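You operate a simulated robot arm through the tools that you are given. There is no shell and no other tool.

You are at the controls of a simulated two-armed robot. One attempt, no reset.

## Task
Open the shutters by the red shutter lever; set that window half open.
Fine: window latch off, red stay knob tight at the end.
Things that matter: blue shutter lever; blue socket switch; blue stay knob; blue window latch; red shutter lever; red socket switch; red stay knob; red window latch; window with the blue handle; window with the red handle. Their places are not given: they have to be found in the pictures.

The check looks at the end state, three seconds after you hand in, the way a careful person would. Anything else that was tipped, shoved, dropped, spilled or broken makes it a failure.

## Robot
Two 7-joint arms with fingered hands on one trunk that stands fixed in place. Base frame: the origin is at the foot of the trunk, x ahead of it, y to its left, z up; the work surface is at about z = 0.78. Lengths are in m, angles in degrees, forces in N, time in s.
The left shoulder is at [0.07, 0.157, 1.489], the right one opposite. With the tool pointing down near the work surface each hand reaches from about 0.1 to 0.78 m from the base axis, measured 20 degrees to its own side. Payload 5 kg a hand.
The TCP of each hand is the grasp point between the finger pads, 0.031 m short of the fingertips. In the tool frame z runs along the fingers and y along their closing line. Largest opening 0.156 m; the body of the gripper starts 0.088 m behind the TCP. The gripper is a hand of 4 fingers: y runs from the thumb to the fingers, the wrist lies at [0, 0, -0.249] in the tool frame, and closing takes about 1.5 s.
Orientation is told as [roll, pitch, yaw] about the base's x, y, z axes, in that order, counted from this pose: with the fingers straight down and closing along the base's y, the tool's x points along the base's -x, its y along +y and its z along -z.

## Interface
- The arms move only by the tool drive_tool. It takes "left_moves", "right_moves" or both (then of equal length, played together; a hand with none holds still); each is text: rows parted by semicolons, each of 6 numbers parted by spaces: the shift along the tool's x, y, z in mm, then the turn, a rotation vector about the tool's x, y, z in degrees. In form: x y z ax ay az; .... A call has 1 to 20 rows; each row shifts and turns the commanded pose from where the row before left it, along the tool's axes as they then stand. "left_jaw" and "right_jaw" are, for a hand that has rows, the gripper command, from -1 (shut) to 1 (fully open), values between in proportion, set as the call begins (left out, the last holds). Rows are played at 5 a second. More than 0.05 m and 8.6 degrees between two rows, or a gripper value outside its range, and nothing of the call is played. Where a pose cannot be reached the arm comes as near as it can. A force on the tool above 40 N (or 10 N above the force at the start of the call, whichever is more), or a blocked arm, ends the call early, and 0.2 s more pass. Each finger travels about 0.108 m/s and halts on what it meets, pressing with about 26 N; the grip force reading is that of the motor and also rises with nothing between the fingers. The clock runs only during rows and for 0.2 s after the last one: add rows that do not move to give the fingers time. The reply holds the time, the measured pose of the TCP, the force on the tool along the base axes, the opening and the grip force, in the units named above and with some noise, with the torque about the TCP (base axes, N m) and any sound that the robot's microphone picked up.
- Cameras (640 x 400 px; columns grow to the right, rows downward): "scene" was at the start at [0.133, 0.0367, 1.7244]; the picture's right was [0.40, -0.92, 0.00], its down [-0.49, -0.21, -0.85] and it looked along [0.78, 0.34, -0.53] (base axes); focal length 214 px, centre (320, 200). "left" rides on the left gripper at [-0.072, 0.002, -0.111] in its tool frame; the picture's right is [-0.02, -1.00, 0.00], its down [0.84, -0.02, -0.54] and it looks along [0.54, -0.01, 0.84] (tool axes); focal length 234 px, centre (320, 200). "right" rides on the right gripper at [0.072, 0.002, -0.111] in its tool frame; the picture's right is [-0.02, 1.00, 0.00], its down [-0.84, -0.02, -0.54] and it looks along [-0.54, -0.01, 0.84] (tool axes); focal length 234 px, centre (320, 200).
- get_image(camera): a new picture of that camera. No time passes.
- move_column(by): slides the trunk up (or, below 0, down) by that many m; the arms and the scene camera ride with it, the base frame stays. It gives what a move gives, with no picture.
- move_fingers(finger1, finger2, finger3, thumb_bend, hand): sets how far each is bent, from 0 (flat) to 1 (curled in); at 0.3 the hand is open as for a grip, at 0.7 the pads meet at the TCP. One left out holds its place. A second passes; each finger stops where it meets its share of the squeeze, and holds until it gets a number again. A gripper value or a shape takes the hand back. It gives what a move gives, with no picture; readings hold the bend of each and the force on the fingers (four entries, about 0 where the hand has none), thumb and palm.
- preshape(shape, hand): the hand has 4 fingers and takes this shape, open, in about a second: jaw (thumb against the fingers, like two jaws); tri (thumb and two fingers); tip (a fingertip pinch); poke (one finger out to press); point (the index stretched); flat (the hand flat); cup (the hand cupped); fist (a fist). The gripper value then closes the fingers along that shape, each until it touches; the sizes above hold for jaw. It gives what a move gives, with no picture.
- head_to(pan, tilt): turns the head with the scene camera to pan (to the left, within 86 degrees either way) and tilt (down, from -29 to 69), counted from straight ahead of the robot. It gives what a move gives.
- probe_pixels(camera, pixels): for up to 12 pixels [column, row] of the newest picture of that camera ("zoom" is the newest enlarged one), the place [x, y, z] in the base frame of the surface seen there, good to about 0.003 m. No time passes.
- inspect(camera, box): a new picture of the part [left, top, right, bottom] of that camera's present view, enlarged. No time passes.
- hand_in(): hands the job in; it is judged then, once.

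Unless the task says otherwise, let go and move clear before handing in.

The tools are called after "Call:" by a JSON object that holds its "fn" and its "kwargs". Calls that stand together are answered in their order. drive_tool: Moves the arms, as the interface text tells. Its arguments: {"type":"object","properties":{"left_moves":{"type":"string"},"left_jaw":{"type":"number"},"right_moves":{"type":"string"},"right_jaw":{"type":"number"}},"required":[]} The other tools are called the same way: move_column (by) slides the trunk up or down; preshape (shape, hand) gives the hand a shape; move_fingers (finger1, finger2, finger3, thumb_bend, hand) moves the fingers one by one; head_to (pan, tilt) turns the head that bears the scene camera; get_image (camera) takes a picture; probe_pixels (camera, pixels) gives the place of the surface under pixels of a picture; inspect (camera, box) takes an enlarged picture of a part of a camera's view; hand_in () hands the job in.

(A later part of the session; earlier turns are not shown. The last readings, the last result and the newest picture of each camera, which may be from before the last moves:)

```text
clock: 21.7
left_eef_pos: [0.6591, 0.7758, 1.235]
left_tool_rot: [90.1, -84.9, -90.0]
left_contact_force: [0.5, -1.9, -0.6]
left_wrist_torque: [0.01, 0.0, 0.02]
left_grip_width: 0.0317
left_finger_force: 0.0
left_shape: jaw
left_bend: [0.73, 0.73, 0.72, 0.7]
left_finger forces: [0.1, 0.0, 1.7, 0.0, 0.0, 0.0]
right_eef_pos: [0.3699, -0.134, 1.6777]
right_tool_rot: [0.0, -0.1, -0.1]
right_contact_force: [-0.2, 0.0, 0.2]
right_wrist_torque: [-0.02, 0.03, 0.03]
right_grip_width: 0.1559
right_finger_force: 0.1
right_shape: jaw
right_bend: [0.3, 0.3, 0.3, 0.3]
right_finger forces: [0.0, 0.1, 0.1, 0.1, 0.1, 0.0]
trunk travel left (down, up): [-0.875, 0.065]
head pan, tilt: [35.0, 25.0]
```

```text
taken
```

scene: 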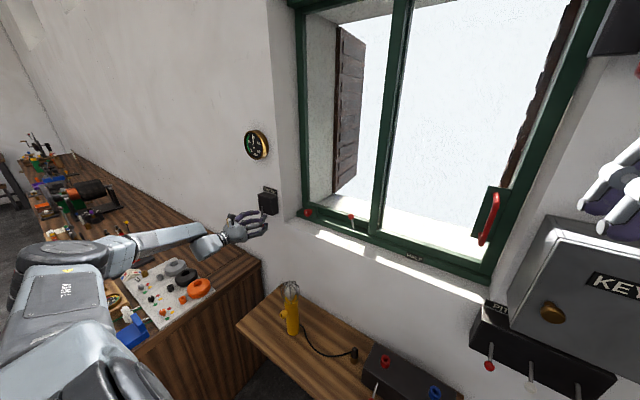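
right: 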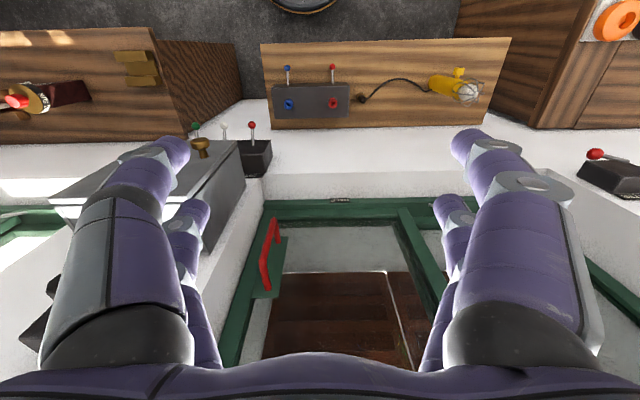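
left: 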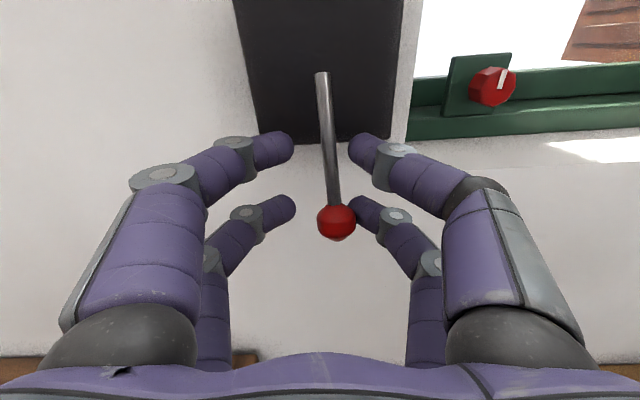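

The shutters look mostly open and the lever is nearly vertical. I'll probe its angle to decide whether it needs to go further.

Call:
{"fn": "probe_pixels", "kwargs": {"camera": "left", "pixels": [[336, 220], [322, 78], [326, 120], [330, 170]]}}

Call:
{"fn": "inspect", "kwargs": {"camera": "scene", "box": [290, 0, 640, 300]}}

```text
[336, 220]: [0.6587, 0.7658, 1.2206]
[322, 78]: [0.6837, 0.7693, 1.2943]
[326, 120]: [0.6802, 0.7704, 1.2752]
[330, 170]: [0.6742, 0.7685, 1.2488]
```

```text
1.33 times, centred on (465, 150) of scene
```

zoom: 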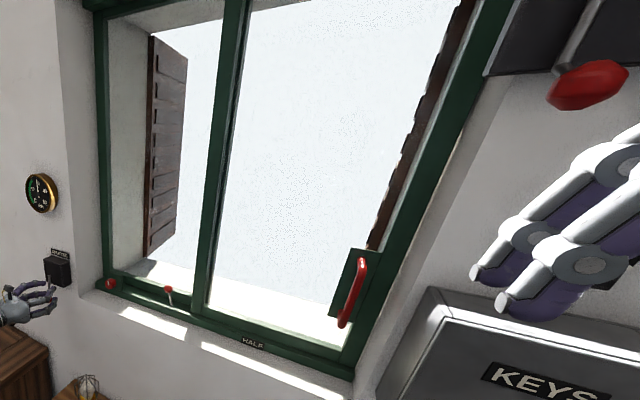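

The lever is at about 88°. I'll push a few more degrees gently to reach its stop, watching the force.

Call:
{"fn": "drive_tool", "kwargs": {"left_moves": "-0.1 2.2 0 0 0 2; -0.1 2.2 0 0 0 2; -0.1 2.2 0 0 0 2"}}

Call:
{"fn": "get_image", "kwargs": {"camera": "left"}}

Call:
{"fn": "get_image", "kwargs": {"camera": "scene"}}

```text
clock: 22.5
left_eef_pos: [0.6583, 0.7803, 1.2358]
left_tool_rot: [90.1, -79.0, -90.1]
left_contact_force: [-0.5, -4.0, 0.4]
left_wrist_torque: [-0.09, 0.0, -0.07]
left_grip_width: 0.0324
left_finger_force: 0.1
left_shape: jaw
left_bend: [0.73, 0.73, 0.72, 0.7]
left_finger forces: [0.0, 0.0, 3.2, 0.0, 0.0, 0.1]
right_eef_pos: [0.3687, -0.1345, 1.6777]
right_tool_rot: [0.0, 0.0, 0.0]
right_contact_force: [0.7, -0.5, 0.1]
right_wrist_torque: [0.02, 0.01, 0.0]
right_grip_width: 0.156
right_finger_force: 0.1
right_shape: jaw
right_bend: [0.3, 0.3, 0.3, 0.3]
right_finger forces: [0.1, 0.1, 0.0, 0.0, 0.0, 0.0]
trunk travel left (down, up): [-0.875, 0.065]
head pan, tilt: [35.0, 25.0]
```

```text
taken
```

left: 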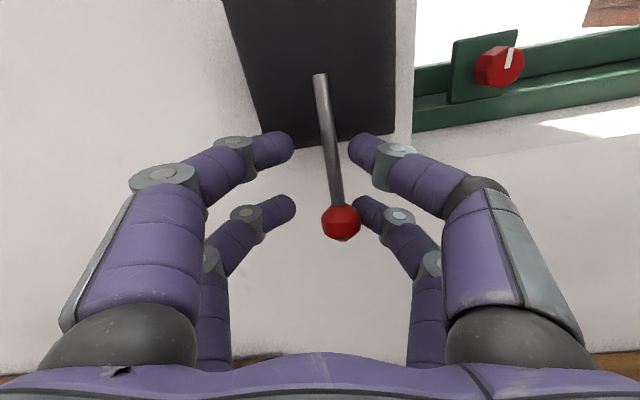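

```text
taken
```

scene: 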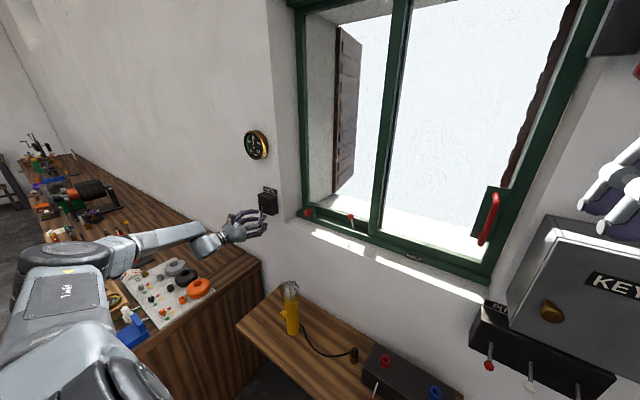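

The force doubled (stop reached) and the shutters are fully open. I'll relieve the contact, open the jaws and back away.

Call:
{"fn": "drive_tool", "kwargs": {"left_moves": "0 -3 0 0 0 -5; 0 0 0 0 0 0; 0 0 0 0 0 0", "left_jaw": -0.3}}

Call:
{"fn": "drive_tool", "kwargs": {"left_moves": "0 0 -25 0 0 0; 0 0 -30 0 0 0; 0 0 -40 0 0 0; 0 0 -40 0 0 0"}}

Call:
{"fn": "get_image", "kwargs": {"camera": "left"}}

Call:
{"fn": "get_image", "kwargs": {"camera": "scene"}}

```text
clock: 23.3
left_eef_pos: [0.6586, 0.7786, 1.2338]
left_tool_rot: [90.2, -84.0, -90.0]
left_contact_force: [-0.2, -0.1, -0.1]
left_wrist_torque: [0.01, 0.0, 0.01]
left_grip_width: 0.054
left_finger_force: 0.2
left_shape: jaw
left_bend: [0.73, 0.73, 0.73, 0.7]
left_finger forces: [0.1, 0.0, 0.0, 0.1, 0.0, 0.0]
right_eef_pos: [0.3686, -0.1328, 1.6776]
right_tool_rot: [0.0, 0.0, 0.0]
right_contact_force: [0.1, 0.0, -0.1]
right_wrist_torque: [-0.05, 0.03, -0.01]
right_grip_width: 0.1555
right_finger_force: 0.1
right_shape: jaw
right_bend: [0.3, 0.3, 0.3, 0.3]
right_finger forces: [0.0, 0.0, 0.1, 0.1, 0.1, 0.1]
trunk travel left (down, up): [-0.875, 0.065]
head pan, tilt: [35.0, 25.0]
```

```text
clock: 24.3
left_eef_pos: [0.5241, 0.7791, 1.2321]
left_tool_rot: [91.2, -84.0, -91.0]
left_contact_force: [0.2, 0.1, 0.6]
left_wrist_torque: [-0.03, -0.02, 0.03]
left_grip_width: 0.0542
left_finger_force: 0.2
left_shape: jaw
left_bend: [0.73, 0.73, 0.73, 0.7]
left_finger forces: [0.0, 0.0, 0.1, 0.0, 0.1, 0.0]
right_eef_pos: [0.3673, -0.133, 1.6778]
right_tool_rot: [0.0, -0.1, 0.1]
right_contact_force: [-0.4, 0.3, -0.1]
right_wrist_torque: [0.0, 0.0, -0.02]
right_grip_width: 0.1559
right_finger_force: 0.0
right_shape: jaw
right_bend: [0.3, 0.3, 0.3, 0.3]
right_finger forces: [0.0, 0.1, 0.0, 0.1, 0.0, 0.0]
trunk travel left (down, up): [-0.875, 0.065]
head pan, tilt: [35.0, 25.0]
```

```text
taken
```

left: 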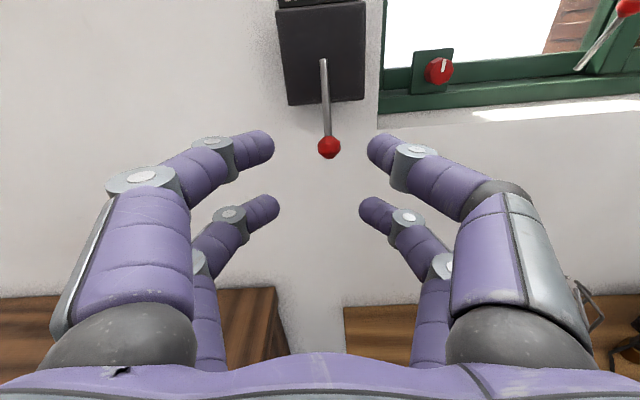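

```text
taken
```

scene: 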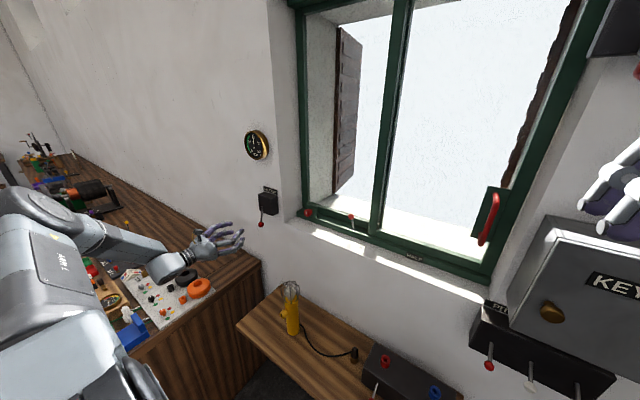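

The shutter lever stays down and the shutters are open. Next is the latch: I'll bring the left hand level in front of the latch ball (about (0.795, 0.374, 1.324)) to study and test it.

Call:
{"fn": "drive_tool", "kwargs": {"left_moves": "0 0 0 0 0 -6; -11.3 -40.5 10 0 0 0; -11.3 -40.5 10 0 0 0; -11.3 -40.5 10 0 0 0; -11.3 -40.5 10 0 0 0; -11.3 -40.5 10 0 0 0; -11.3 -40.5 10 0 0 0; -11.3 -40.5 10 0 0 0; -11.3 -40.5 10 0 0 0; -11.3 -40.5 10 0 0 0; -11.3 -40.5 10 0 0 0; 0 0 0 0 0 0"}}

Call:
{"fn": "get_image", "kwargs": {"camera": "left"}}

Call:
{"fn": "head_to", "kwargs": {"pan": 22, "tilt": 28}}

Call:
{"fn": "get_image", "kwargs": {"camera": "scene"}}

```text
clock: 26.9
left_eef_pos: [0.6249, 0.3758, 1.3502]
left_tool_rot: [-135.7, -90.0, 135.8]
left_contact_force: [-0.1, 0.3, 0.8]
left_wrist_torque: [-0.01, 0.02, -0.01]
left_grip_width: 0.0546
left_finger_force: 0.1
left_shape: jaw
left_bend: [0.73, 0.73, 0.73, 0.7]
left_finger forces: [0.1, 0.1, 0.0, 0.0, 0.1, 0.1]
right_eef_pos: [0.3693, -0.1322, 1.6773]
right_tool_rot: [0.0, 0.0, 0.1]
right_contact_force: [-1.1, -0.8, 0.3]
right_wrist_torque: [-0.01, -0.01, 0.01]
right_grip_width: 0.156
right_finger_force: 0.1
right_shape: jaw
right_bend: [0.3, 0.3, 0.3, 0.3]
right_finger forces: [0.0, 0.0, 0.0, 0.0, 0.0, 0.0]
trunk travel left (down, up): [-0.875, 0.065]
head pan, tilt: [35.0, 25.0]
```

```text
taken
```

left: 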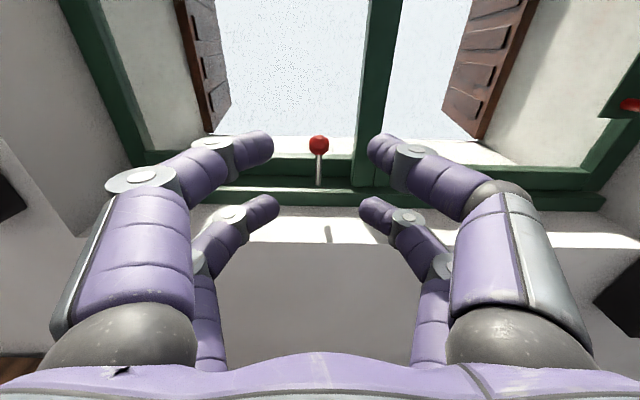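

```text
clock: 27.7
left_eef_pos: [0.6251, 0.3753, 1.3499]
left_tool_rot: [-139.4, -90.0, 139.4]
left_contact_force: [0.8, -0.6, 0.0]
left_wrist_torque: [-0.01, 0.01, -0.01]
left_grip_width: 0.0547
left_finger_force: 0.1
left_shape: jaw
left_bend: [0.73, 0.73, 0.73, 0.7]
left_finger forces: [0.0, 0.0, 0.1, 0.1, 0.0, 0.0]
right_eef_pos: [0.3689, -0.1323, 1.6766]
right_tool_rot: [0.0, 0.0, 0.0]
right_contact_force: [-0.6, -1.1, 0.9]
right_wrist_torque: [-0.03, 0.0, -0.01]
right_grip_width: 0.1561
right_finger_force: 0.1
right_shape: jaw
right_bend: [0.3, 0.3, 0.3, 0.3]
right_finger forces: [0.1, 0.0, 0.0, 0.0, 0.0, 0.0]
trunk travel left (down, up): [-0.875, 0.065]
head pan, tilt: [22.0, 28.0]
```

```text
taken
```

scene: 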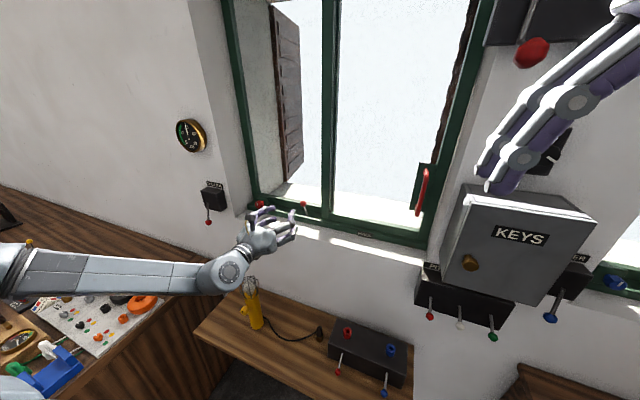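

Call:
{"fn": "inspect", "kwargs": {"camera": "left", "box": [260, 110, 400, 210]}}

Call:
{"fn": "probe_pixels", "kwargs": {"camera": "zoom", "pixels": [[268, 160], [268, 185], [268, 250], [266, 300], [266, 335], [266, 350], [310, 310], [420, 300], [200, 320], [250, 160], [286, 160], [430, 200]]}}

```text
4.00 times, centred on (330, 160) of left
```

zoom: 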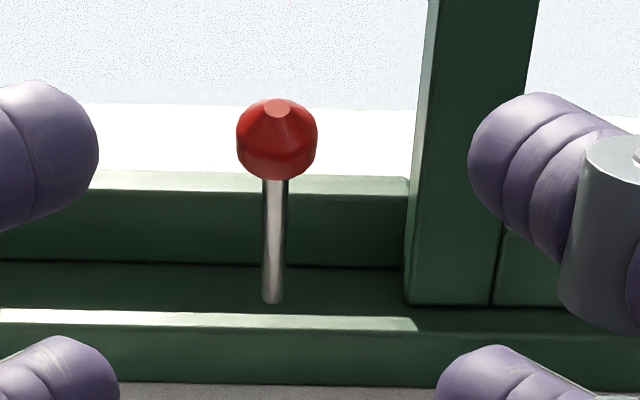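

```text
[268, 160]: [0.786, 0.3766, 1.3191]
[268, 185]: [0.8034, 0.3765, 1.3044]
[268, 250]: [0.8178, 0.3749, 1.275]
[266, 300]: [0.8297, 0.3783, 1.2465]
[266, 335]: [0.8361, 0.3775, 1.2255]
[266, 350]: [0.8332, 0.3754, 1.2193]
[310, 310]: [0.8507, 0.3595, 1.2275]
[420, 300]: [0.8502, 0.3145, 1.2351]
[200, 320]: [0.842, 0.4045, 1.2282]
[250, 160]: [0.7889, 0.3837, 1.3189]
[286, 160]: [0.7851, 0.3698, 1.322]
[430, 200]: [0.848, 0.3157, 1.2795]
```

The latch's stem starts near (0.834, 0.377, 1.243) and tilts outward, ball about (0.797, 0.377, 1.320). I'll cage the ball with the lower finger pair and test-push gently to find its swing direction.

Call:
{"fn": "drive_tool", "kwargs": {"left_moves": "2 0.3 40 0 0 0; 2 0.3 40 0 0 0; 2 0.3 40 0 0 0; 2 0.3 40 0 0 0; 0 0 0 0 0 0"}}

Call:
{"fn": "drive_tool", "kwargs": {"left_moves": "0 0 0 0 0 0; 0 0 0 0 0 0; 0 0 0 0 0 0", "left_jaw": -0.58}}

Call:
{"fn": "get_image", "kwargs": {"camera": "left"}}

```text
clock: 28.9
left_eef_pos: [0.7855, 0.3753, 1.3391]
left_tool_rot: [-110.1, -90.0, 110.1]
left_contact_force: [-0.8, 0.2, -0.1]
left_wrist_torque: [0.02, 0.01, -0.06]
left_grip_width: 0.0544
left_finger_force: 0.0
left_shape: jaw
left_bend: [0.73, 0.73, 0.73, 0.7]
left_finger forces: [0.0, 0.0, 0.0, 0.0, 0.1, 0.0]
right_eef_pos: [0.3702, -0.1341, 1.6769]
right_tool_rot: [0.0, -0.1, 0.0]
right_contact_force: [0.3, 0.8, -0.3]
right_wrist_torque: [-0.03, 0.0, 0.03]
right_grip_width: 0.1559
right_finger_force: 0.0
right_shape: jaw
right_bend: [0.3, 0.3, 0.3, 0.3]
right_finger forces: [0.0, 0.0, 0.0, 0.0, 0.0, 0.0]
trunk travel left (down, up): [-0.875, 0.065]
head pan, tilt: [22.0, 28.0]
```

```text
clock: 29.7
left_eef_pos: [0.7851, 0.3753, 1.339]
left_tool_rot: [-157.7, -90.0, 158.0]
left_contact_force: [-0.6, 0.2, 0.6]
left_wrist_torque: [0.02, 0.02, -0.03]
left_grip_width: 0.0333
left_finger_force: 0.1
left_shape: jaw
left_bend: [0.73, 0.73, 0.73, 0.7]
left_finger forces: [0.0, 0.0, 0.1, 0.0, 0.0, 0.0]
right_eef_pos: [0.368, -0.1333, 1.6768]
right_tool_rot: [0.0, 0.0, 0.0]
right_contact_force: [0.2, 0.2, 0.1]
right_wrist_torque: [0.0, -0.01, -0.01]
right_grip_width: 0.156
right_finger_force: 0.1
right_shape: jaw
right_bend: [0.3, 0.3, 0.3, 0.3]
right_finger forces: [0.0, 0.1, 0.0, 0.0, 0.0, 0.0]
trunk travel left (down, up): [-0.875, 0.065]
head pan, tilt: [22.0, 28.0]
```

```text
taken
```

left: 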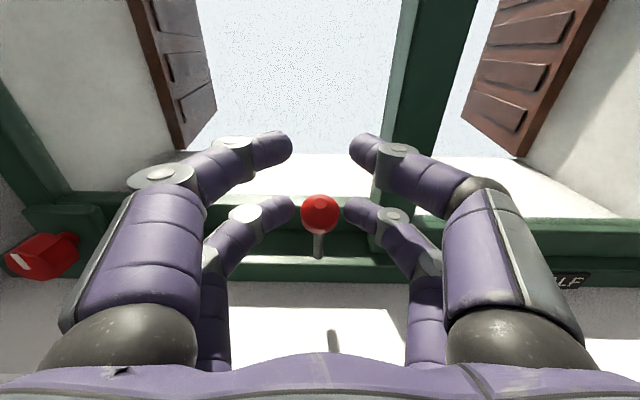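

The ball at (320,213) is caged between the lower pair. I'll nudge gently to the left (+y) first and read the force.

Call:
{"fn": "drive_tool", "kwargs": {"left_moves": "0 3 0 0 0 0; 0 3 0 0 0 0; 0 3 0 0 0 0"}}

Call:
{"fn": "get_image", "kwargs": {"camera": "left"}}

```text
clock: 30.5
left_eef_pos: [0.7833, 0.3824, 1.3403]
left_tool_rot: [155.4, -90.0, -155.3]
left_contact_force: [0.3, -1.7, 0.0]
left_wrist_torque: [-0.04, -0.05, -0.03]
left_grip_width: 0.0335
left_finger_force: 0.1
left_shape: jaw
left_bend: [0.73, 0.73, 0.73, 0.7]
left_finger forces: [0.0, 0.1, 1.0, 0.1, 0.0, 0.0]
right_eef_pos: [0.3702, -0.1337, 1.6777]
right_tool_rot: [-0.1, 0.0, 0.0]
right_contact_force: [0.1, -1.3, -0.4]
right_wrist_torque: [0.0, 0.04, -0.01]
right_grip_width: 0.156
right_finger_force: 0.1
right_shape: jaw
right_bend: [0.3, 0.3, 0.3, 0.3]
right_finger forces: [0.0, 0.0, 0.0, 0.2, 0.0, 0.0]
trunk travel left (down, up): [-0.875, 0.065]
head pan, tilt: [22.0, 28.0]
```

```text
taken
```

left: 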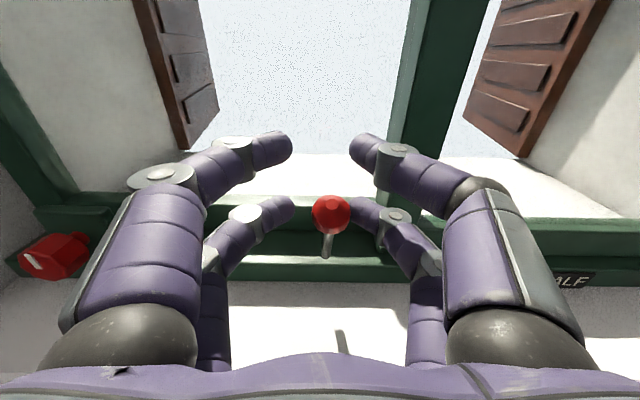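

Contact is made with about 1.7 N. I'll push a few mm more to see if the ball follows.

Call:
{"fn": "drive_tool", "kwargs": {"left_moves": "0 4 0 0 0 0; 0 4 0 0 0 0; 0 4 0 0 0 0"}}

Call:
{"fn": "get_image", "kwargs": {"camera": "left"}}

Call:
{"fn": "probe_pixels", "kwargs": {"camera": "left", "pixels": [[331, 213], [325, 250], [338, 213]]}}

```text
clock: 31.3
left_eef_pos: [0.784, 0.3942, 1.3412]
left_tool_rot: [73.3, -89.8, -73.5]
left_contact_force: [-1.7, -6.1, -0.6]
left_wrist_torque: [-0.11, 0.05, -0.15]
left_grip_width: 0.0351
left_finger_force: 0.2
left_shape: jaw
left_bend: [0.73, 0.73, 0.72, 0.7]
left_finger forces: [0.0, 0.0, 5.5, 0.0, 0.0, 0.0]
right_eef_pos: [0.3691, -0.1351, 1.6773]
right_tool_rot: [0.2, 0.0, 0.0]
right_contact_force: [0.3, -0.6, 0.9]
right_wrist_torque: [0.01, -0.01, 0.0]
right_grip_width: 0.1556
right_finger_force: 0.1
right_shape: jaw
right_bend: [0.3, 0.3, 0.3, 0.3]
right_finger forces: [0.0, 0.1, 0.1, 0.0, 0.1, 0.0]
trunk travel left (down, up): [-0.875, 0.065]
head pan, tilt: [22.0, 28.0]
```

```text
taken
```

left: 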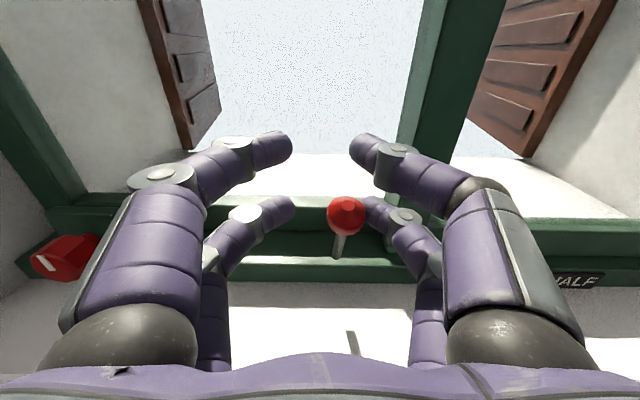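

```text
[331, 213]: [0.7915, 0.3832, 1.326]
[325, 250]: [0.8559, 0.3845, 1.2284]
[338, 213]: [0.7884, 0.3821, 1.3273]
```

The ball barely moved with 6 N, so left isn't free. I'll go back and try to the right (-y).

Call:
{"fn": "drive_tool", "kwargs": {"left_moves": "0 -7 0 0 0 0; 0 -7 0 0 0 0; 0 -7 0 0 0 0; 0 -4 0 0 0 0; 0 -3 0 0 0 0"}}

Call:
{"fn": "get_image", "kwargs": {"camera": "left"}}

```text
clock: 32.5
left_eef_pos: [0.7848, 0.3702, 1.3393]
left_tool_rot: [112.9, -89.9, -112.7]
left_contact_force: [-0.4, 0.5, 0.6]
left_wrist_torque: [0.02, 0.0, 0.02]
left_grip_width: 0.033
left_finger_force: 0.3
left_shape: jaw
left_bend: [0.73, 0.73, 0.73, 0.7]
left_finger forces: [0.1, 0.2, 0.1, 0.0, 0.0, 0.0]
right_eef_pos: [0.3697, -0.1311, 1.678]
right_tool_rot: [-0.1, 0.0, 0.1]
right_contact_force: [-0.2, 1.2, 0.0]
right_wrist_torque: [0.03, 0.03, -0.02]
right_grip_width: 0.1559
right_finger_force: 0.1
right_shape: jaw
right_bend: [0.3, 0.3, 0.3, 0.3]
right_finger forces: [0.0, 0.0, 0.0, 0.0, 0.0, 0.1]
trunk travel left (down, up): [-0.875, 0.065]
head pan, tilt: [22.0, 28.0]
```

```text
taken
```

left: 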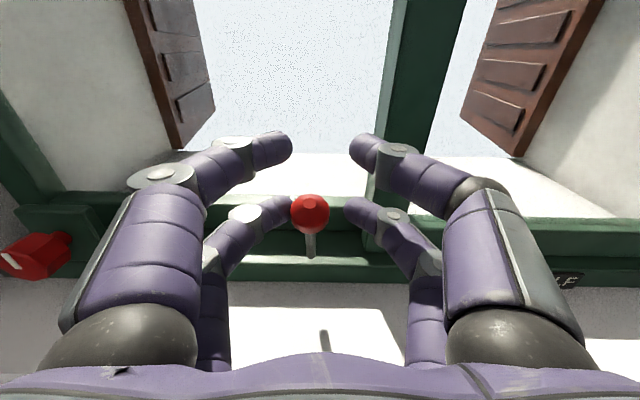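

Call:
{"fn": "drive_tool", "kwargs": {"left_moves": "0 -4 0 0 0 0; 0 -4 0 0 0 0; 0 -4 0 0 0 0"}}

Call:
{"fn": "get_image", "kwargs": {"camera": "left"}}

```text
clock: 33.3
left_eef_pos: [0.7845, 0.3536, 1.3406]
left_tool_rot: [-175.9, -90.0, 175.9]
left_contact_force: [0.6, 0.4, 1.0]
left_wrist_torque: [0.01, -0.03, 0.03]
left_grip_width: 0.0332
left_finger_force: 0.1
left_shape: jaw
left_bend: [0.73, 0.73, 0.73, 0.7]
left_finger forces: [0.0, 0.7, 0.0, 0.0, 0.1, 0.1]
right_eef_pos: [0.3679, -0.1322, 1.6766]
right_tool_rot: [0.0, 0.0, 0.0]
right_contact_force: [0.8, 0.2, 0.3]
right_wrist_torque: [-0.01, 0.0, -0.02]
right_grip_width: 0.1556
right_finger_force: 0.0
right_shape: jaw
right_bend: [0.3, 0.3, 0.3, 0.3]
right_finger forces: [0.0, 0.0, 0.0, 0.0, 0.1, 0.1]
trunk travel left (down, up): [-0.875, 0.065]
head pan, tilt: [22.0, 28.0]
```

```text
taken
```

left: 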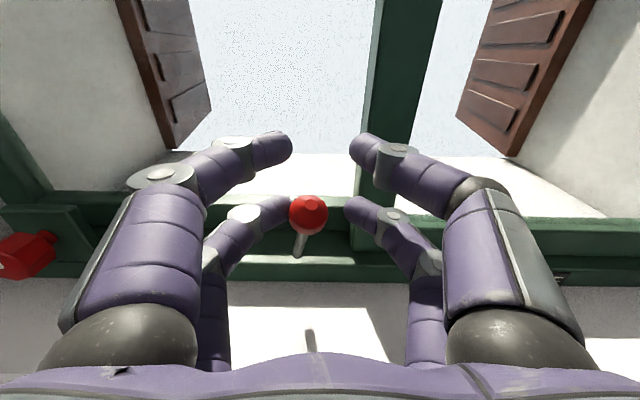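

The ball follows freely to the right with under 1 N — the latch turns about a wall-normal axis. I'll carry it on along its arc (with some hand roll) to about 45° and look.

Call:
{"fn": "drive_tool", "kwargs": {"left_moves": "3.9 -11.2 0 0 0 5; 4.2 -11 0 0 0 5; 4.7 -10.9 0 0 0 5; 4.9 -10.6 0 0 0 5"}}

Call:
{"fn": "get_image", "kwargs": {"camera": "left"}}

Call:
{"fn": "get_image", "kwargs": {"camera": "scene"}}

```text
clock: 34.3
left_eef_pos: [0.7852, 0.3156, 1.3174]
left_tool_rot: [89.9, -69.9, -90.0]
left_contact_force: [0.5, 0.7, 0.4]
left_wrist_torque: [0.0, -0.06, 0.03]
left_grip_width: 0.0333
left_finger_force: 0.1
left_shape: jaw
left_bend: [0.73, 0.73, 0.73, 0.7]
left_finger forces: [0.0, 0.7, 0.0, 0.1, 0.0, 0.1]
right_eef_pos: [0.3689, -0.1331, 1.6776]
right_tool_rot: [0.0, 0.0, -0.1]
right_contact_force: [0.6, -0.3, -0.1]
right_wrist_torque: [0.03, 0.02, 0.02]
right_grip_width: 0.1559
right_finger_force: 0.2
right_shape: jaw
right_bend: [0.3, 0.3, 0.3, 0.3]
right_finger forces: [0.0, 0.0, 0.0, 0.1, 0.1, 0.0]
trunk travel left (down, up): [-0.875, 0.065]
head pan, tilt: [22.0, 28.0]
```

```text
taken
```

left: 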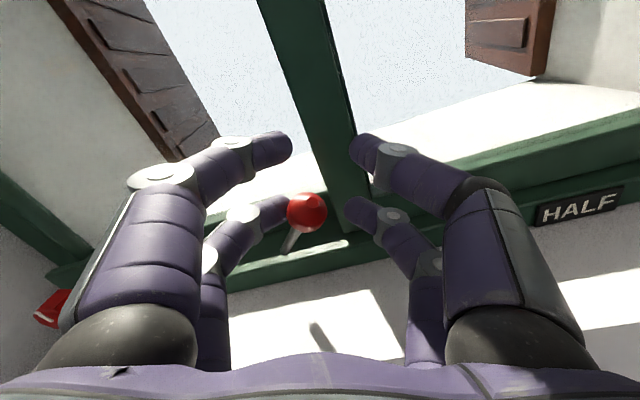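

```text
taken
```

scene: 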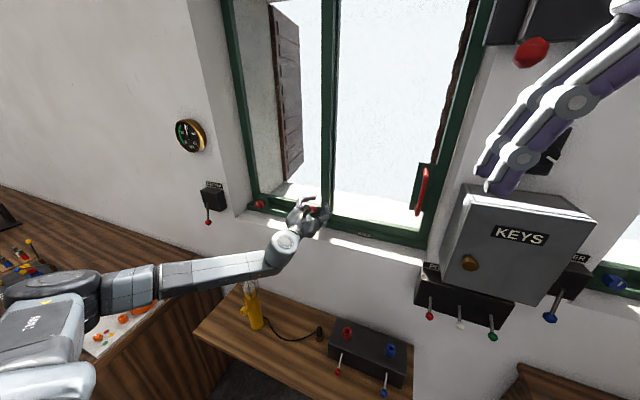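

The latch keeps turning freely (now about 45° to the right). I'll continue along the arc to about 75°, watching for a stop.

Call:
{"fn": "drive_tool", "kwargs": {"left_moves": "5.5 -10.4 0 0 0 5; 5.7 -10.2 0 0 0 5; 6.1 -9.9 0 0 0 5; 6.4 -9.6 0 0 0 5"}}

Call:
{"fn": "get_image", "kwargs": {"camera": "left"}}

Call:
{"fn": "get_image", "kwargs": {"camera": "scene"}}

```text
clock: 35.3
left_eef_pos: [0.7847, 0.2914, 1.2785]
left_tool_rot: [90.1, -49.9, -90.1]
left_contact_force: [-0.2, -0.7, 0.4]
left_wrist_torque: [0.02, -0.04, -0.03]
left_grip_width: 0.0333
left_finger_force: 0.1
left_shape: jaw
left_bend: [0.73, 0.73, 0.73, 0.7]
left_finger forces: [0.0, 0.9, 0.1, 0.1, 0.1, 0.0]
right_eef_pos: [0.3696, -0.1342, 1.6768]
right_tool_rot: [0.0, 0.1, 0.2]
right_contact_force: [0.6, 0.1, -0.6]
right_wrist_torque: [0.03, -0.01, -0.01]
right_grip_width: 0.156
right_finger_force: 0.1
right_shape: jaw
right_bend: [0.3, 0.3, 0.3, 0.3]
right_finger forces: [0.0, 0.0, 0.1, 0.1, 0.1, 0.0]
trunk travel left (down, up): [-0.875, 0.065]
head pan, tilt: [22.0, 28.0]
```

```text
taken
```

left: 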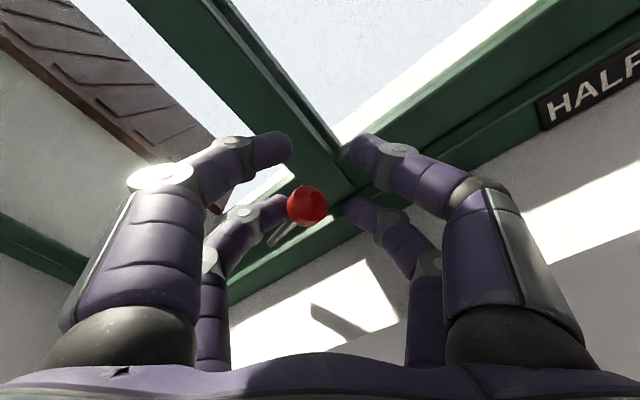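

```text
taken
```

scene: 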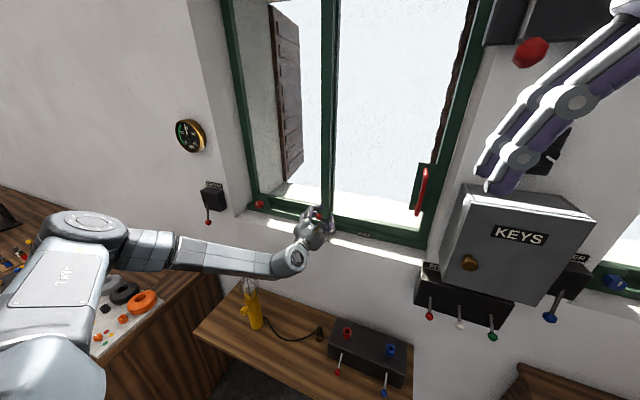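

Still free at about 75°. I'll continue to 90° and check the force.

Call:
{"fn": "drive_tool", "kwargs": {"left_moves": "6.9 -9.4 0 0 0 5; 7.1 -9.05 0 0 0 5"}}

Call:
{"fn": "get_image", "kwargs": {"camera": "left"}}

```text
clock: 35.9
left_eef_pos: [0.7833, 0.2825, 1.2666]
left_tool_rot: [91.3, -40.1, -90.8]
left_contact_force: [-3.3, -3.6, 29.9]
left_wrist_torque: [-0.85, 1.22, 0.15]
left_grip_width: 0.0308
left_finger_force: 0.0
left_shape: jaw
left_bend: [0.73, 0.73, 0.73, 0.7]
left_finger forces: [0.0, 1.8, 29.3, 0.1, 0.0, 0.0]
right_eef_pos: [0.3626, -0.1392, 1.6791]
right_tool_rot: [0.3, -0.3, 0.0]
right_contact_force: [-0.6, -0.8, -0.2]
right_wrist_torque: [0.05, 0.03, -0.01]
right_grip_width: 0.1558
right_finger_force: 0.0
right_shape: jaw
right_bend: [0.3, 0.3, 0.3, 0.3]
right_finger forces: [0.1, 0.0, 0.0, 0.0, 0.0, 0.1]
trunk travel left (down, up): [-0.875, 0.065]
head pan, tilt: [22.0, 28.0]
```

```text
taken
```

left: 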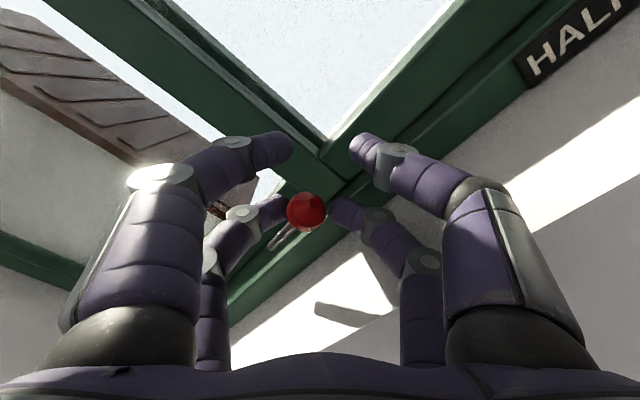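

The lower-right finger touched the sill (29 N upward). I'll back off upward right away.

Call:
{"fn": "drive_tool", "kwargs": {"left_moves": "-6.4 7.7 0 0 0 0; -6.4 7.7 0 0 0 0"}}

Call:
{"fn": "get_image", "kwargs": {"camera": "left"}}

Call:
{"fn": "get_image", "kwargs": {"camera": "scene"}}

```text
clock: 36.5
left_eef_pos: [0.7879, 0.2895, 1.2683]
left_tool_rot: [90.1, -40.1, -90.3]
left_contact_force: [-3.1, -2.7, 10.5]
left_wrist_torque: [-0.41, 0.63, 0.0]
left_grip_width: 0.032
left_finger_force: 0.1
left_shape: jaw
left_bend: [0.73, 0.73, 0.73, 0.7]
left_finger forces: [0.0, 0.0, 11.4, 0.1, 0.0, 0.1]
left hand out of reach, approached as far as the arm can: row 1, 2
right_eef_pos: [0.3668, -0.1341, 1.6775]
right_tool_rot: [0.1, -0.1, 0.1]
right_contact_force: [0.6, 0.2, 0.3]
right_wrist_torque: [-0.04, -0.02, -0.02]
right_grip_width: 0.1559
right_finger_force: 0.0
right_shape: jaw
right_bend: [0.3, 0.3, 0.3, 0.3]
right_finger forces: [0.0, 0.0, 0.0, 0.0, 0.0, 0.1]
trunk travel left (down, up): [-0.875, 0.065]
head pan, tilt: [22.0, 28.0]
```

```text
taken
```

left: 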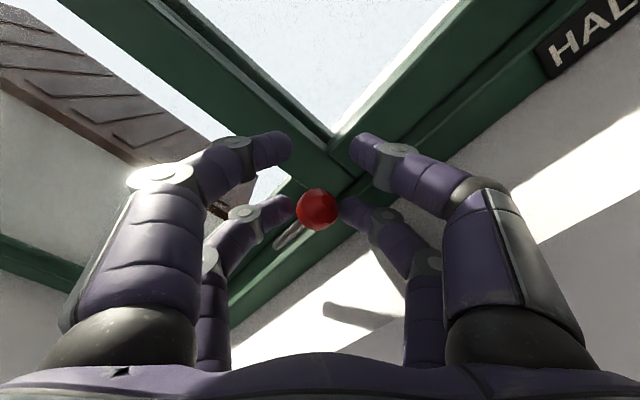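

```text
taken
```

scene: 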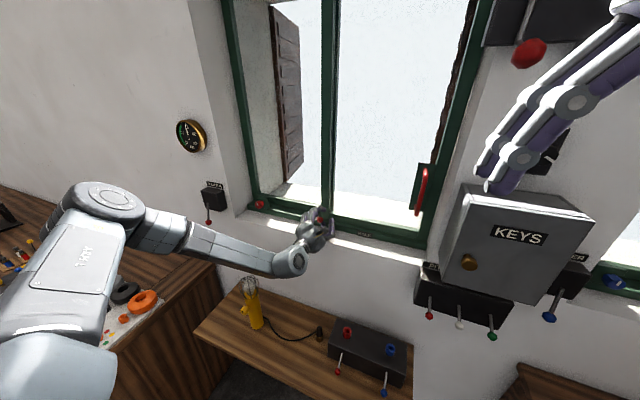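

Some upward contact (10 N) remains and the arm reports a reach limit at this roll. I'll roll back and lift a little more.

Call:
{"fn": "drive_tool", "kwargs": {"left_moves": "-5 10 0 0 0 -5; -4 10 0 0 0 -5"}}

Call:
{"fn": "get_image", "kwargs": {"camera": "left"}}

```text
clock: 37.1
left_eef_pos: [0.7893, 0.2978, 1.2879]
left_tool_rot: [90.0, -50.0, -89.8]
left_contact_force: [1.7, -0.1, -0.5]
left_wrist_torque: [-0.01, -0.01, -0.04]
left_grip_width: 0.0329
left_finger_force: 0.0
left_shape: jaw
left_bend: [0.73, 0.73, 0.72, 0.7]
left_finger forces: [0.0, 0.0, 1.6, 0.0, 0.0, 0.0]
right_eef_pos: [0.369, -0.1324, 1.6777]
right_tool_rot: [-0.1, 0.1, 0.0]
right_contact_force: [-0.6, -0.5, 0.4]
right_wrist_torque: [0.01, -0.04, -0.02]
right_grip_width: 0.1559
right_finger_force: 0.0
right_shape: jaw
right_bend: [0.3, 0.3, 0.3, 0.3]
right_finger forces: [0.1, 0.0, 0.0, 0.0, 0.1, 0.1]
trunk travel left (down, up): [-0.875, 0.065]
head pan, tilt: [22.0, 28.0]
```

```text
taken
```

left: 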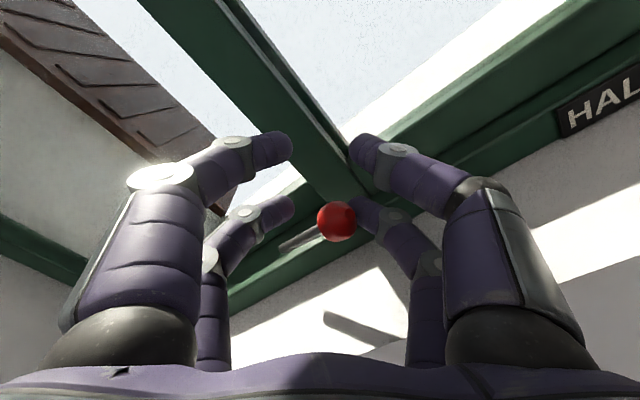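

The force is gone. I'll withdraw straight back to look at where the latch stands.

Call:
{"fn": "drive_tool", "kwargs": {"left_moves": "2 -3 0 0 0 0; 0 0 -30 0 0 0; 0 0 -40 0 0 0; 0 0 -40 0 0 0; 0 0 0 0 0 -8; 0 0 0 0 0 -8; 0 0 0 0 0 -8; 0 0 0 0 0 -8; 0 0 0 0 0 -8"}}

Call:
{"fn": "get_image", "kwargs": {"camera": "left"}}

Call:
{"fn": "get_image", "kwargs": {"camera": "scene"}}

```text
clock: 39.1
left_eef_pos: [0.6863, 0.2992, 1.277]
left_tool_rot: [-95.9, -89.8, 96.0]
left_contact_force: [-0.2, -0.5, 1.2]
left_wrist_torque: [-0.02, 0.02, 0.03]
left_grip_width: 0.033
left_finger_force: 0.0
left_shape: jaw
left_bend: [0.73, 0.73, 0.73, 0.7]
left_finger forces: [0.0, 0.1, 0.0, 0.0, 0.0, 0.0]
left hand out of reach, approached as far as the arm can: row 4
right_eef_pos: [0.3693, -0.1327, 1.6769]
right_tool_rot: [0.0, 0.0, 0.0]
right_contact_force: [-0.3, -0.7, 0.1]
right_wrist_torque: [0.02, 0.01, 0.0]
right_grip_width: 0.1559
right_finger_force: 0.2
right_shape: jaw
right_bend: [0.3, 0.3, 0.3, 0.3]
right_finger forces: [0.1, 0.0, 0.0, 0.0, 0.1, 0.1]
trunk travel left (down, up): [-0.875, 0.065]
head pan, tilt: [22.0, 28.0]
```

```text
taken
```

left: 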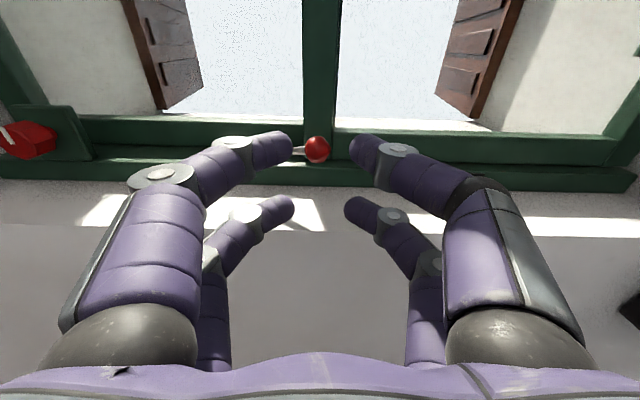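

```text
taken
```

scene: 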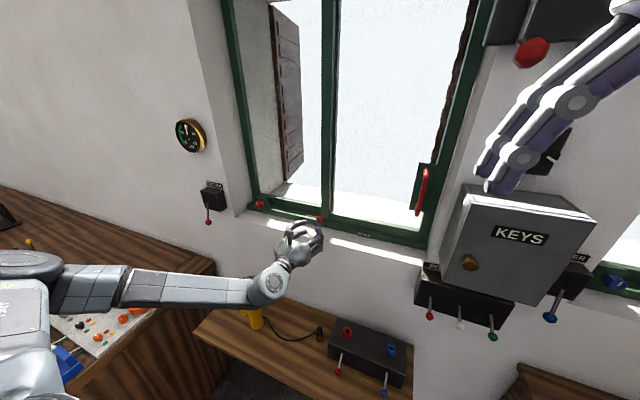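

The latch now lies nearly horizontal pointing right (ball at (317,150)). I'll enlarge and probe its angle.

Call:
{"fn": "inspect", "kwargs": {"camera": "left", "box": [240, 100, 400, 200]}}

Call:
{"fn": "probe_pixels", "kwargs": {"camera": "left", "pixels": [[317, 150], [300, 149], [296, 150], [317, 160], [317, 140]]}}

Call:
{"fn": "inspect", "kwargs": {"camera": "scene", "box": [240, 180, 400, 280]}}

```text
4.00 times, centred on (320, 150) of left
```

zoom: 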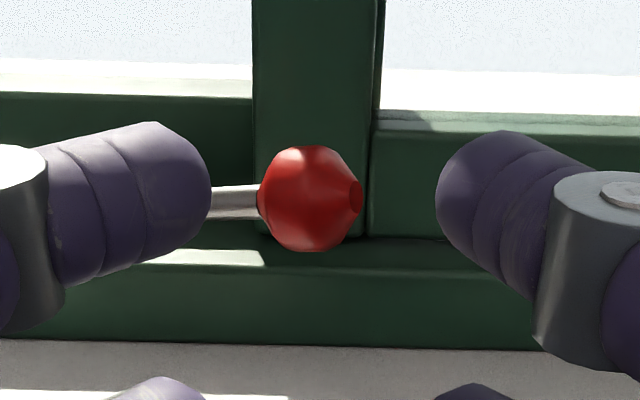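

```text
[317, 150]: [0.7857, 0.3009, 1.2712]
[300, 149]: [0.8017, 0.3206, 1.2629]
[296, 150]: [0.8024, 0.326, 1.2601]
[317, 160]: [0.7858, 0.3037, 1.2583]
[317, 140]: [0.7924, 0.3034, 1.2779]
```

```text
4.00 times, centred on (320, 230) of scene
```

zoom: 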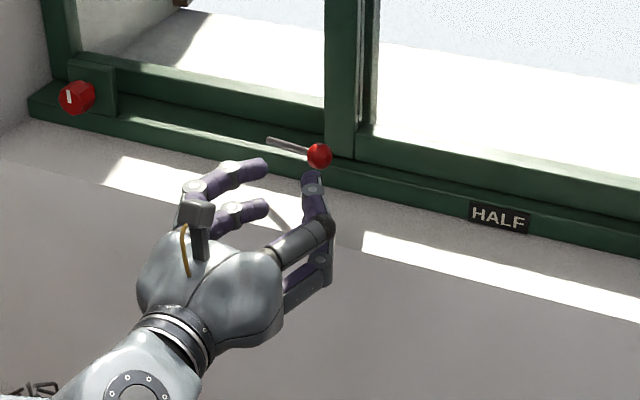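

The latch is at about 73° from upright. To be sure it's fully off, I'll close the fingers, come over the ball and press it down gently to its stop.

Call:
{"fn": "drive_tool", "kwargs": {"left_moves": "-33 3 0 0 0 0; -35 3 0 0 0 0; 0 0 0 0 0 0; 0 0 35 0 0 0; 0 0 35 0 0 0; 0 0 32 0 0 0; 0 0 0 0 0 0", "left_jaw": -1}}

Call:
{"fn": "get_image", "kwargs": {"camera": "left"}}

Call:
{"fn": "inspect", "kwargs": {"camera": "scene", "box": [240, 150, 400, 250]}}

```text
clock: 40.7
left_eef_pos: [0.7888, 0.3066, 1.3476]
left_tool_rot: [-130.0, -90.1, 130.1]
left_contact_force: [0.6, -0.1, -0.4]
left_wrist_torque: [-0.02, -0.01, 0.0]
left_grip_width: 0.0
left_finger_force: 26.4
left_shape: jaw
left_bend: [0.7, 0.7, 0.7, 0.7]
left_finger forces: [0.0, 0.0, 0.1, 0.0, 0.1, 0.0]
right_eef_pos: [0.3671, -0.1339, 1.6769]
right_tool_rot: [0.0, 0.1, 0.1]
right_contact_force: [-0.1, 0.3, -0.3]
right_wrist_torque: [0.02, -0.02, -0.03]
right_grip_width: 0.1559
right_finger_force: 0.0
right_shape: jaw
right_bend: [0.3, 0.3, 0.3, 0.3]
right_finger forces: [0.0, 0.0, 0.1, 0.0, 0.1, 0.1]
trunk travel left (down, up): [-0.875, 0.065]
head pan, tilt: [22.0, 28.0]
```

```text
taken
```

left: 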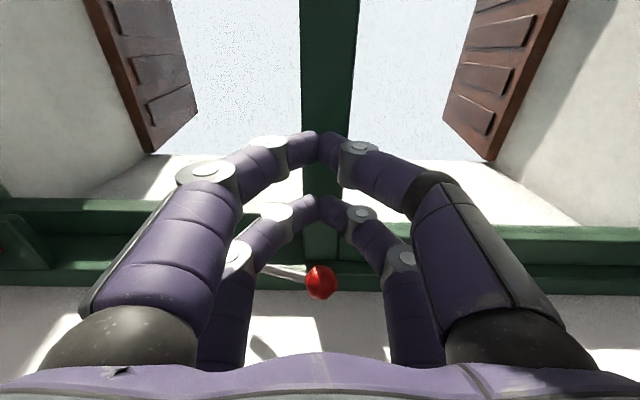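

```text
4.00 times, centred on (320, 200) of scene
```

zoom: 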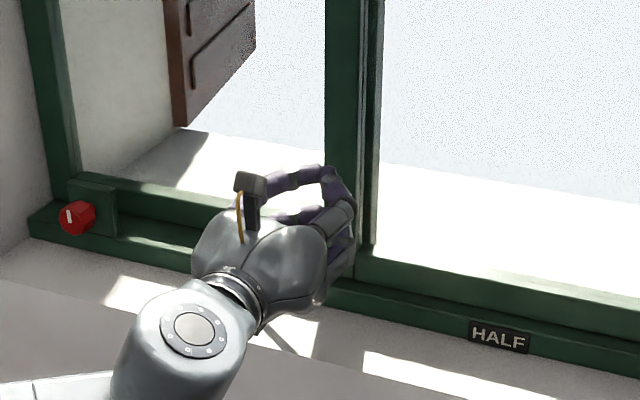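

The closed fingers are above the ball. I'll press down in small steps and watch the upward force.

Call:
{"fn": "drive_tool", "kwargs": {"left_moves": "19 0 0 0 0 0; 17 0 0 0 0 0; 4 0 0 0 0 0; 4 0 0 0 0 0; 4 0 0 0 0 0; 4 0 0 0 0 0"}}

Call:
{"fn": "get_image", "kwargs": {"camera": "left"}}

```text
clock: 42.1
left_eef_pos: [0.7877, 0.3062, 1.2984]
left_tool_rot: [174.0, -89.6, -173.8]
left_contact_force: [1.5, -1.3, 4.4]
left_wrist_torque: [-0.07, -0.12, -0.04]
left_grip_width: 0.0
left_finger_force: 26.3
left_shape: jaw
left_bend: [0.7, 0.7, 0.7, 0.7]
left_finger forces: [0.1, 0.1, 0.0, 0.1, 0.0, 0.0]
right_eef_pos: [0.3672, -0.1344, 1.6775]
right_tool_rot: [0.0, 0.0, 0.0]
right_contact_force: [-1.1, -0.6, -0.2]
right_wrist_torque: [0.0, 0.0, 0.04]
right_grip_width: 0.1559
right_finger_force: 0.1
right_shape: jaw
right_bend: [0.3, 0.3, 0.3, 0.3]
right_finger forces: [0.0, 0.1, 0.0, 0.1, 0.0, 0.0]
trunk travel left (down, up): [-0.875, 0.065]
head pan, tilt: [22.0, 28.0]
```

```text
taken
```

left: 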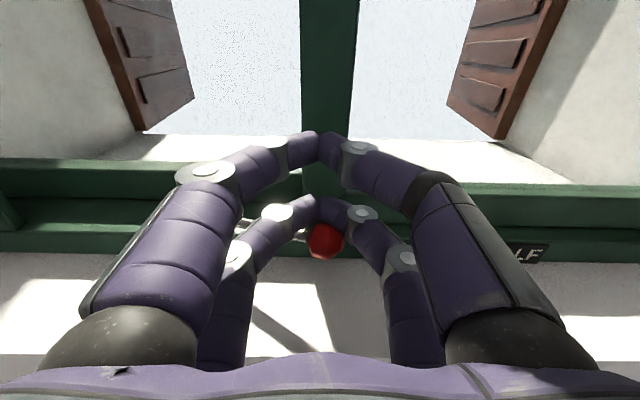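

About 4 N now; I'll press a little more to see whether it moves or has hit the stop.

Call:
{"fn": "drive_tool", "kwargs": {"left_moves": "4 0 0 0 0 0; 4 0 0 0 0 0"}}

Call:
{"fn": "get_image", "kwargs": {"camera": "left"}}

Call:
{"fn": "probe_pixels", "kwargs": {"camera": "left", "pixels": [[325, 242], [325, 232], [295, 236]]}}

```text
clock: 42.7
left_eef_pos: [0.7879, 0.3044, 1.294]
left_tool_rot: [175.7, -89.5, -175.5]
left_contact_force: [5.0, -2.0, 25.7]
left_wrist_torque: [-0.27, -0.54, 0.01]
left_grip_width: 0.0
left_finger_force: 25.9
left_shape: jaw
left_bend: [0.7, 0.7, 0.7, 0.7]
left_finger forces: [0.0, 0.1, 0.0, 0.1, 0.0, 0.0]
right_eef_pos: [0.3663, -0.1344, 1.6779]
right_tool_rot: [0.1, -0.1, 0.0]
right_contact_force: [-0.3, 0.3, -0.3]
right_wrist_torque: [0.0, 0.01, 0.02]
right_grip_width: 0.156
right_finger_force: 0.0
right_shape: jaw
right_bend: [0.3, 0.3, 0.3, 0.3]
right_finger forces: [0.0, 0.1, 0.0, 0.0, 0.0, 0.1]
trunk travel left (down, up): [-0.875, 0.065]
head pan, tilt: [22.0, 28.0]
```

```text
taken
```

left: 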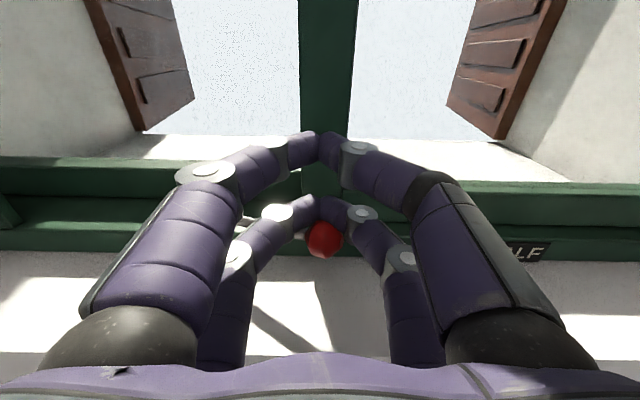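

```text
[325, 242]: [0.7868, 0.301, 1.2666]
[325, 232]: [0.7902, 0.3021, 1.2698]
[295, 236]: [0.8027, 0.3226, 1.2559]
```

The force jumped to 26 N with no movement, so the latch is at its stop (about 75° over), i.e. turned off. I'll back away and go to the red handle with the hand angled from the left.

Call:
{"fn": "drive_tool", "kwargs": {"left_moves": "-15 0 0 0 0 0; -25 0 0 0 0 0; 0 0 -45 0 0 0; 0 0 -45 0 0 0; 0 0 -40 0 0 0; -13.3 -36.9 2.9 0 0 0; -13.3 -36.9 2.9 0 0 0; -13.3 -36.9 2.9 0 0 0; -13.3 -36.9 2.9 0 0 0; -13.3 -36.9 2.9 0 0 0; -13.3 -36.9 2.9 0 0 0; -13.3 -36.9 2.9 0 0 0; -13.3 -36.9 2.9 0 0 0; 0 0 0 6.25 0 0; 0 0 0 6.25 0 0; 0 0 0 6.25 0 0; 0 0 0 6.25 0 0; 0 0 0 0 0 0"}}

Call:
{"fn": "drive_tool", "kwargs": {"left_moves": "0 0 0 0 0 0; 0 0 0 0 0 0; 0 0 0 0 0 0", "left_jaw": -0.3}}

Call:
{"fn": "get_image", "kwargs": {"camera": "left"}}

Call:
{"fn": "get_image", "kwargs": {"camera": "scene"}}

```text
clock: 46.5
left_eef_pos: [0.6799, 0.0117, 1.4322]
left_tool_rot: [-156.0, -89.9, 131.2]
left_contact_force: [0.2, 0.2, 0.3]
left_wrist_torque: [0.01, -0.01, 0.03]
left_grip_width: 0.0002
left_finger_force: 26.3
left_shape: jaw
left_bend: [0.7, 0.7, 0.7, 0.7]
left_finger forces: [0.1, 0.0, 0.0, 0.1, 0.0, 0.1]
right_eef_pos: [0.3693, -0.131, 1.6782]
right_tool_rot: [-0.1, 0.0, 0.2]
right_contact_force: [0.5, -0.8, -0.2]
right_wrist_torque: [-0.05, -0.02, 0.01]
right_grip_width: 0.1559
right_finger_force: 0.1
right_shape: jaw
right_bend: [0.3, 0.3, 0.3, 0.3]
right_finger forces: [0.1, 0.1, 0.0, 0.1, 0.1, 0.0]
trunk travel left (down, up): [-0.875, 0.065]
head pan, tilt: [22.0, 28.0]
```

```text
clock: 47.3
left_eef_pos: [0.6828, 0.0109, 1.4324]
left_tool_rot: [139.2, -90.1, -164.1]
left_contact_force: [0.3, -0.4, 0.6]
left_wrist_torque: [0.04, -0.02, -0.04]
left_grip_width: 0.0545
left_finger_force: 0.1
left_shape: jaw
left_bend: [0.74, 0.74, 0.74, 0.7]
left_finger forces: [0.0, 0.1, 0.0, 0.1, 0.1, 0.1]
right_eef_pos: [0.3687, -0.1348, 1.6766]
right_tool_rot: [-0.1, 0.0, 0.1]
right_contact_force: [0.6, 0.5, 0.4]
right_wrist_torque: [0.01, -0.03, -0.02]
right_grip_width: 0.1559
right_finger_force: 0.1
right_shape: jaw
right_bend: [0.3, 0.3, 0.3, 0.3]
right_finger forces: [0.0, 0.0, 0.0, 0.0, 0.0, 0.0]
trunk travel left (down, up): [-0.875, 0.065]
head pan, tilt: [22.0, 28.0]
```

```text
taken
```

left: 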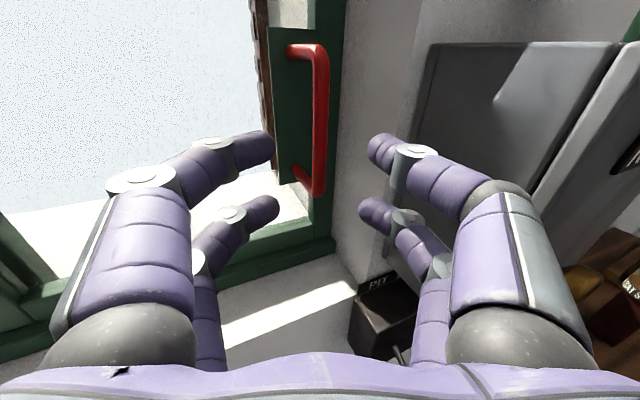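

```text
taken
```

scene: 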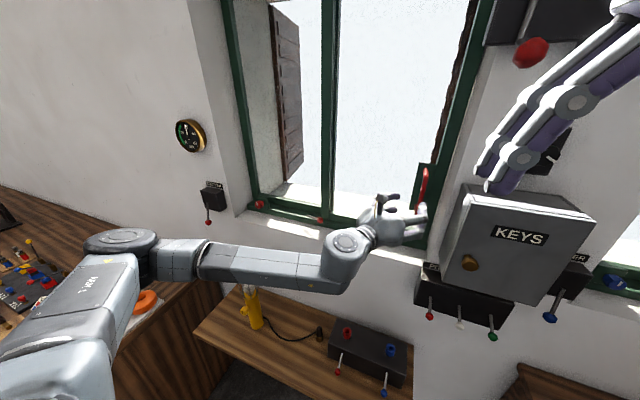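

The handle bar appears centred between the jaws at (321,120). I'll probe it and nearby parts for the approach.

Call:
{"fn": "probe_pixels", "kwargs": {"camera": "left", "pixels": [[322, 60], [321, 100], [320, 140], [318, 180], [300, 48], [300, 178], [285, 100], [335, 100], [380, 60], [328, 120], [313, 120], [430, 100]]}}

```text
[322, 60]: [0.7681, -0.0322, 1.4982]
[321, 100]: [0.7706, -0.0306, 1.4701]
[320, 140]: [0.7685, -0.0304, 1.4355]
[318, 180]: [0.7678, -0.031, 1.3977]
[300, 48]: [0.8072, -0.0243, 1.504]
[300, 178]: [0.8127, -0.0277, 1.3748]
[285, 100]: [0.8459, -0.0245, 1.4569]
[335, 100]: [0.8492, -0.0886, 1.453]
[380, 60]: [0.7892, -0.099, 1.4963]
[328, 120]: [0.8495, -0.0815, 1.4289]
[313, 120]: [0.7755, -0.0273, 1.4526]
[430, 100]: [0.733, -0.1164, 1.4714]
```

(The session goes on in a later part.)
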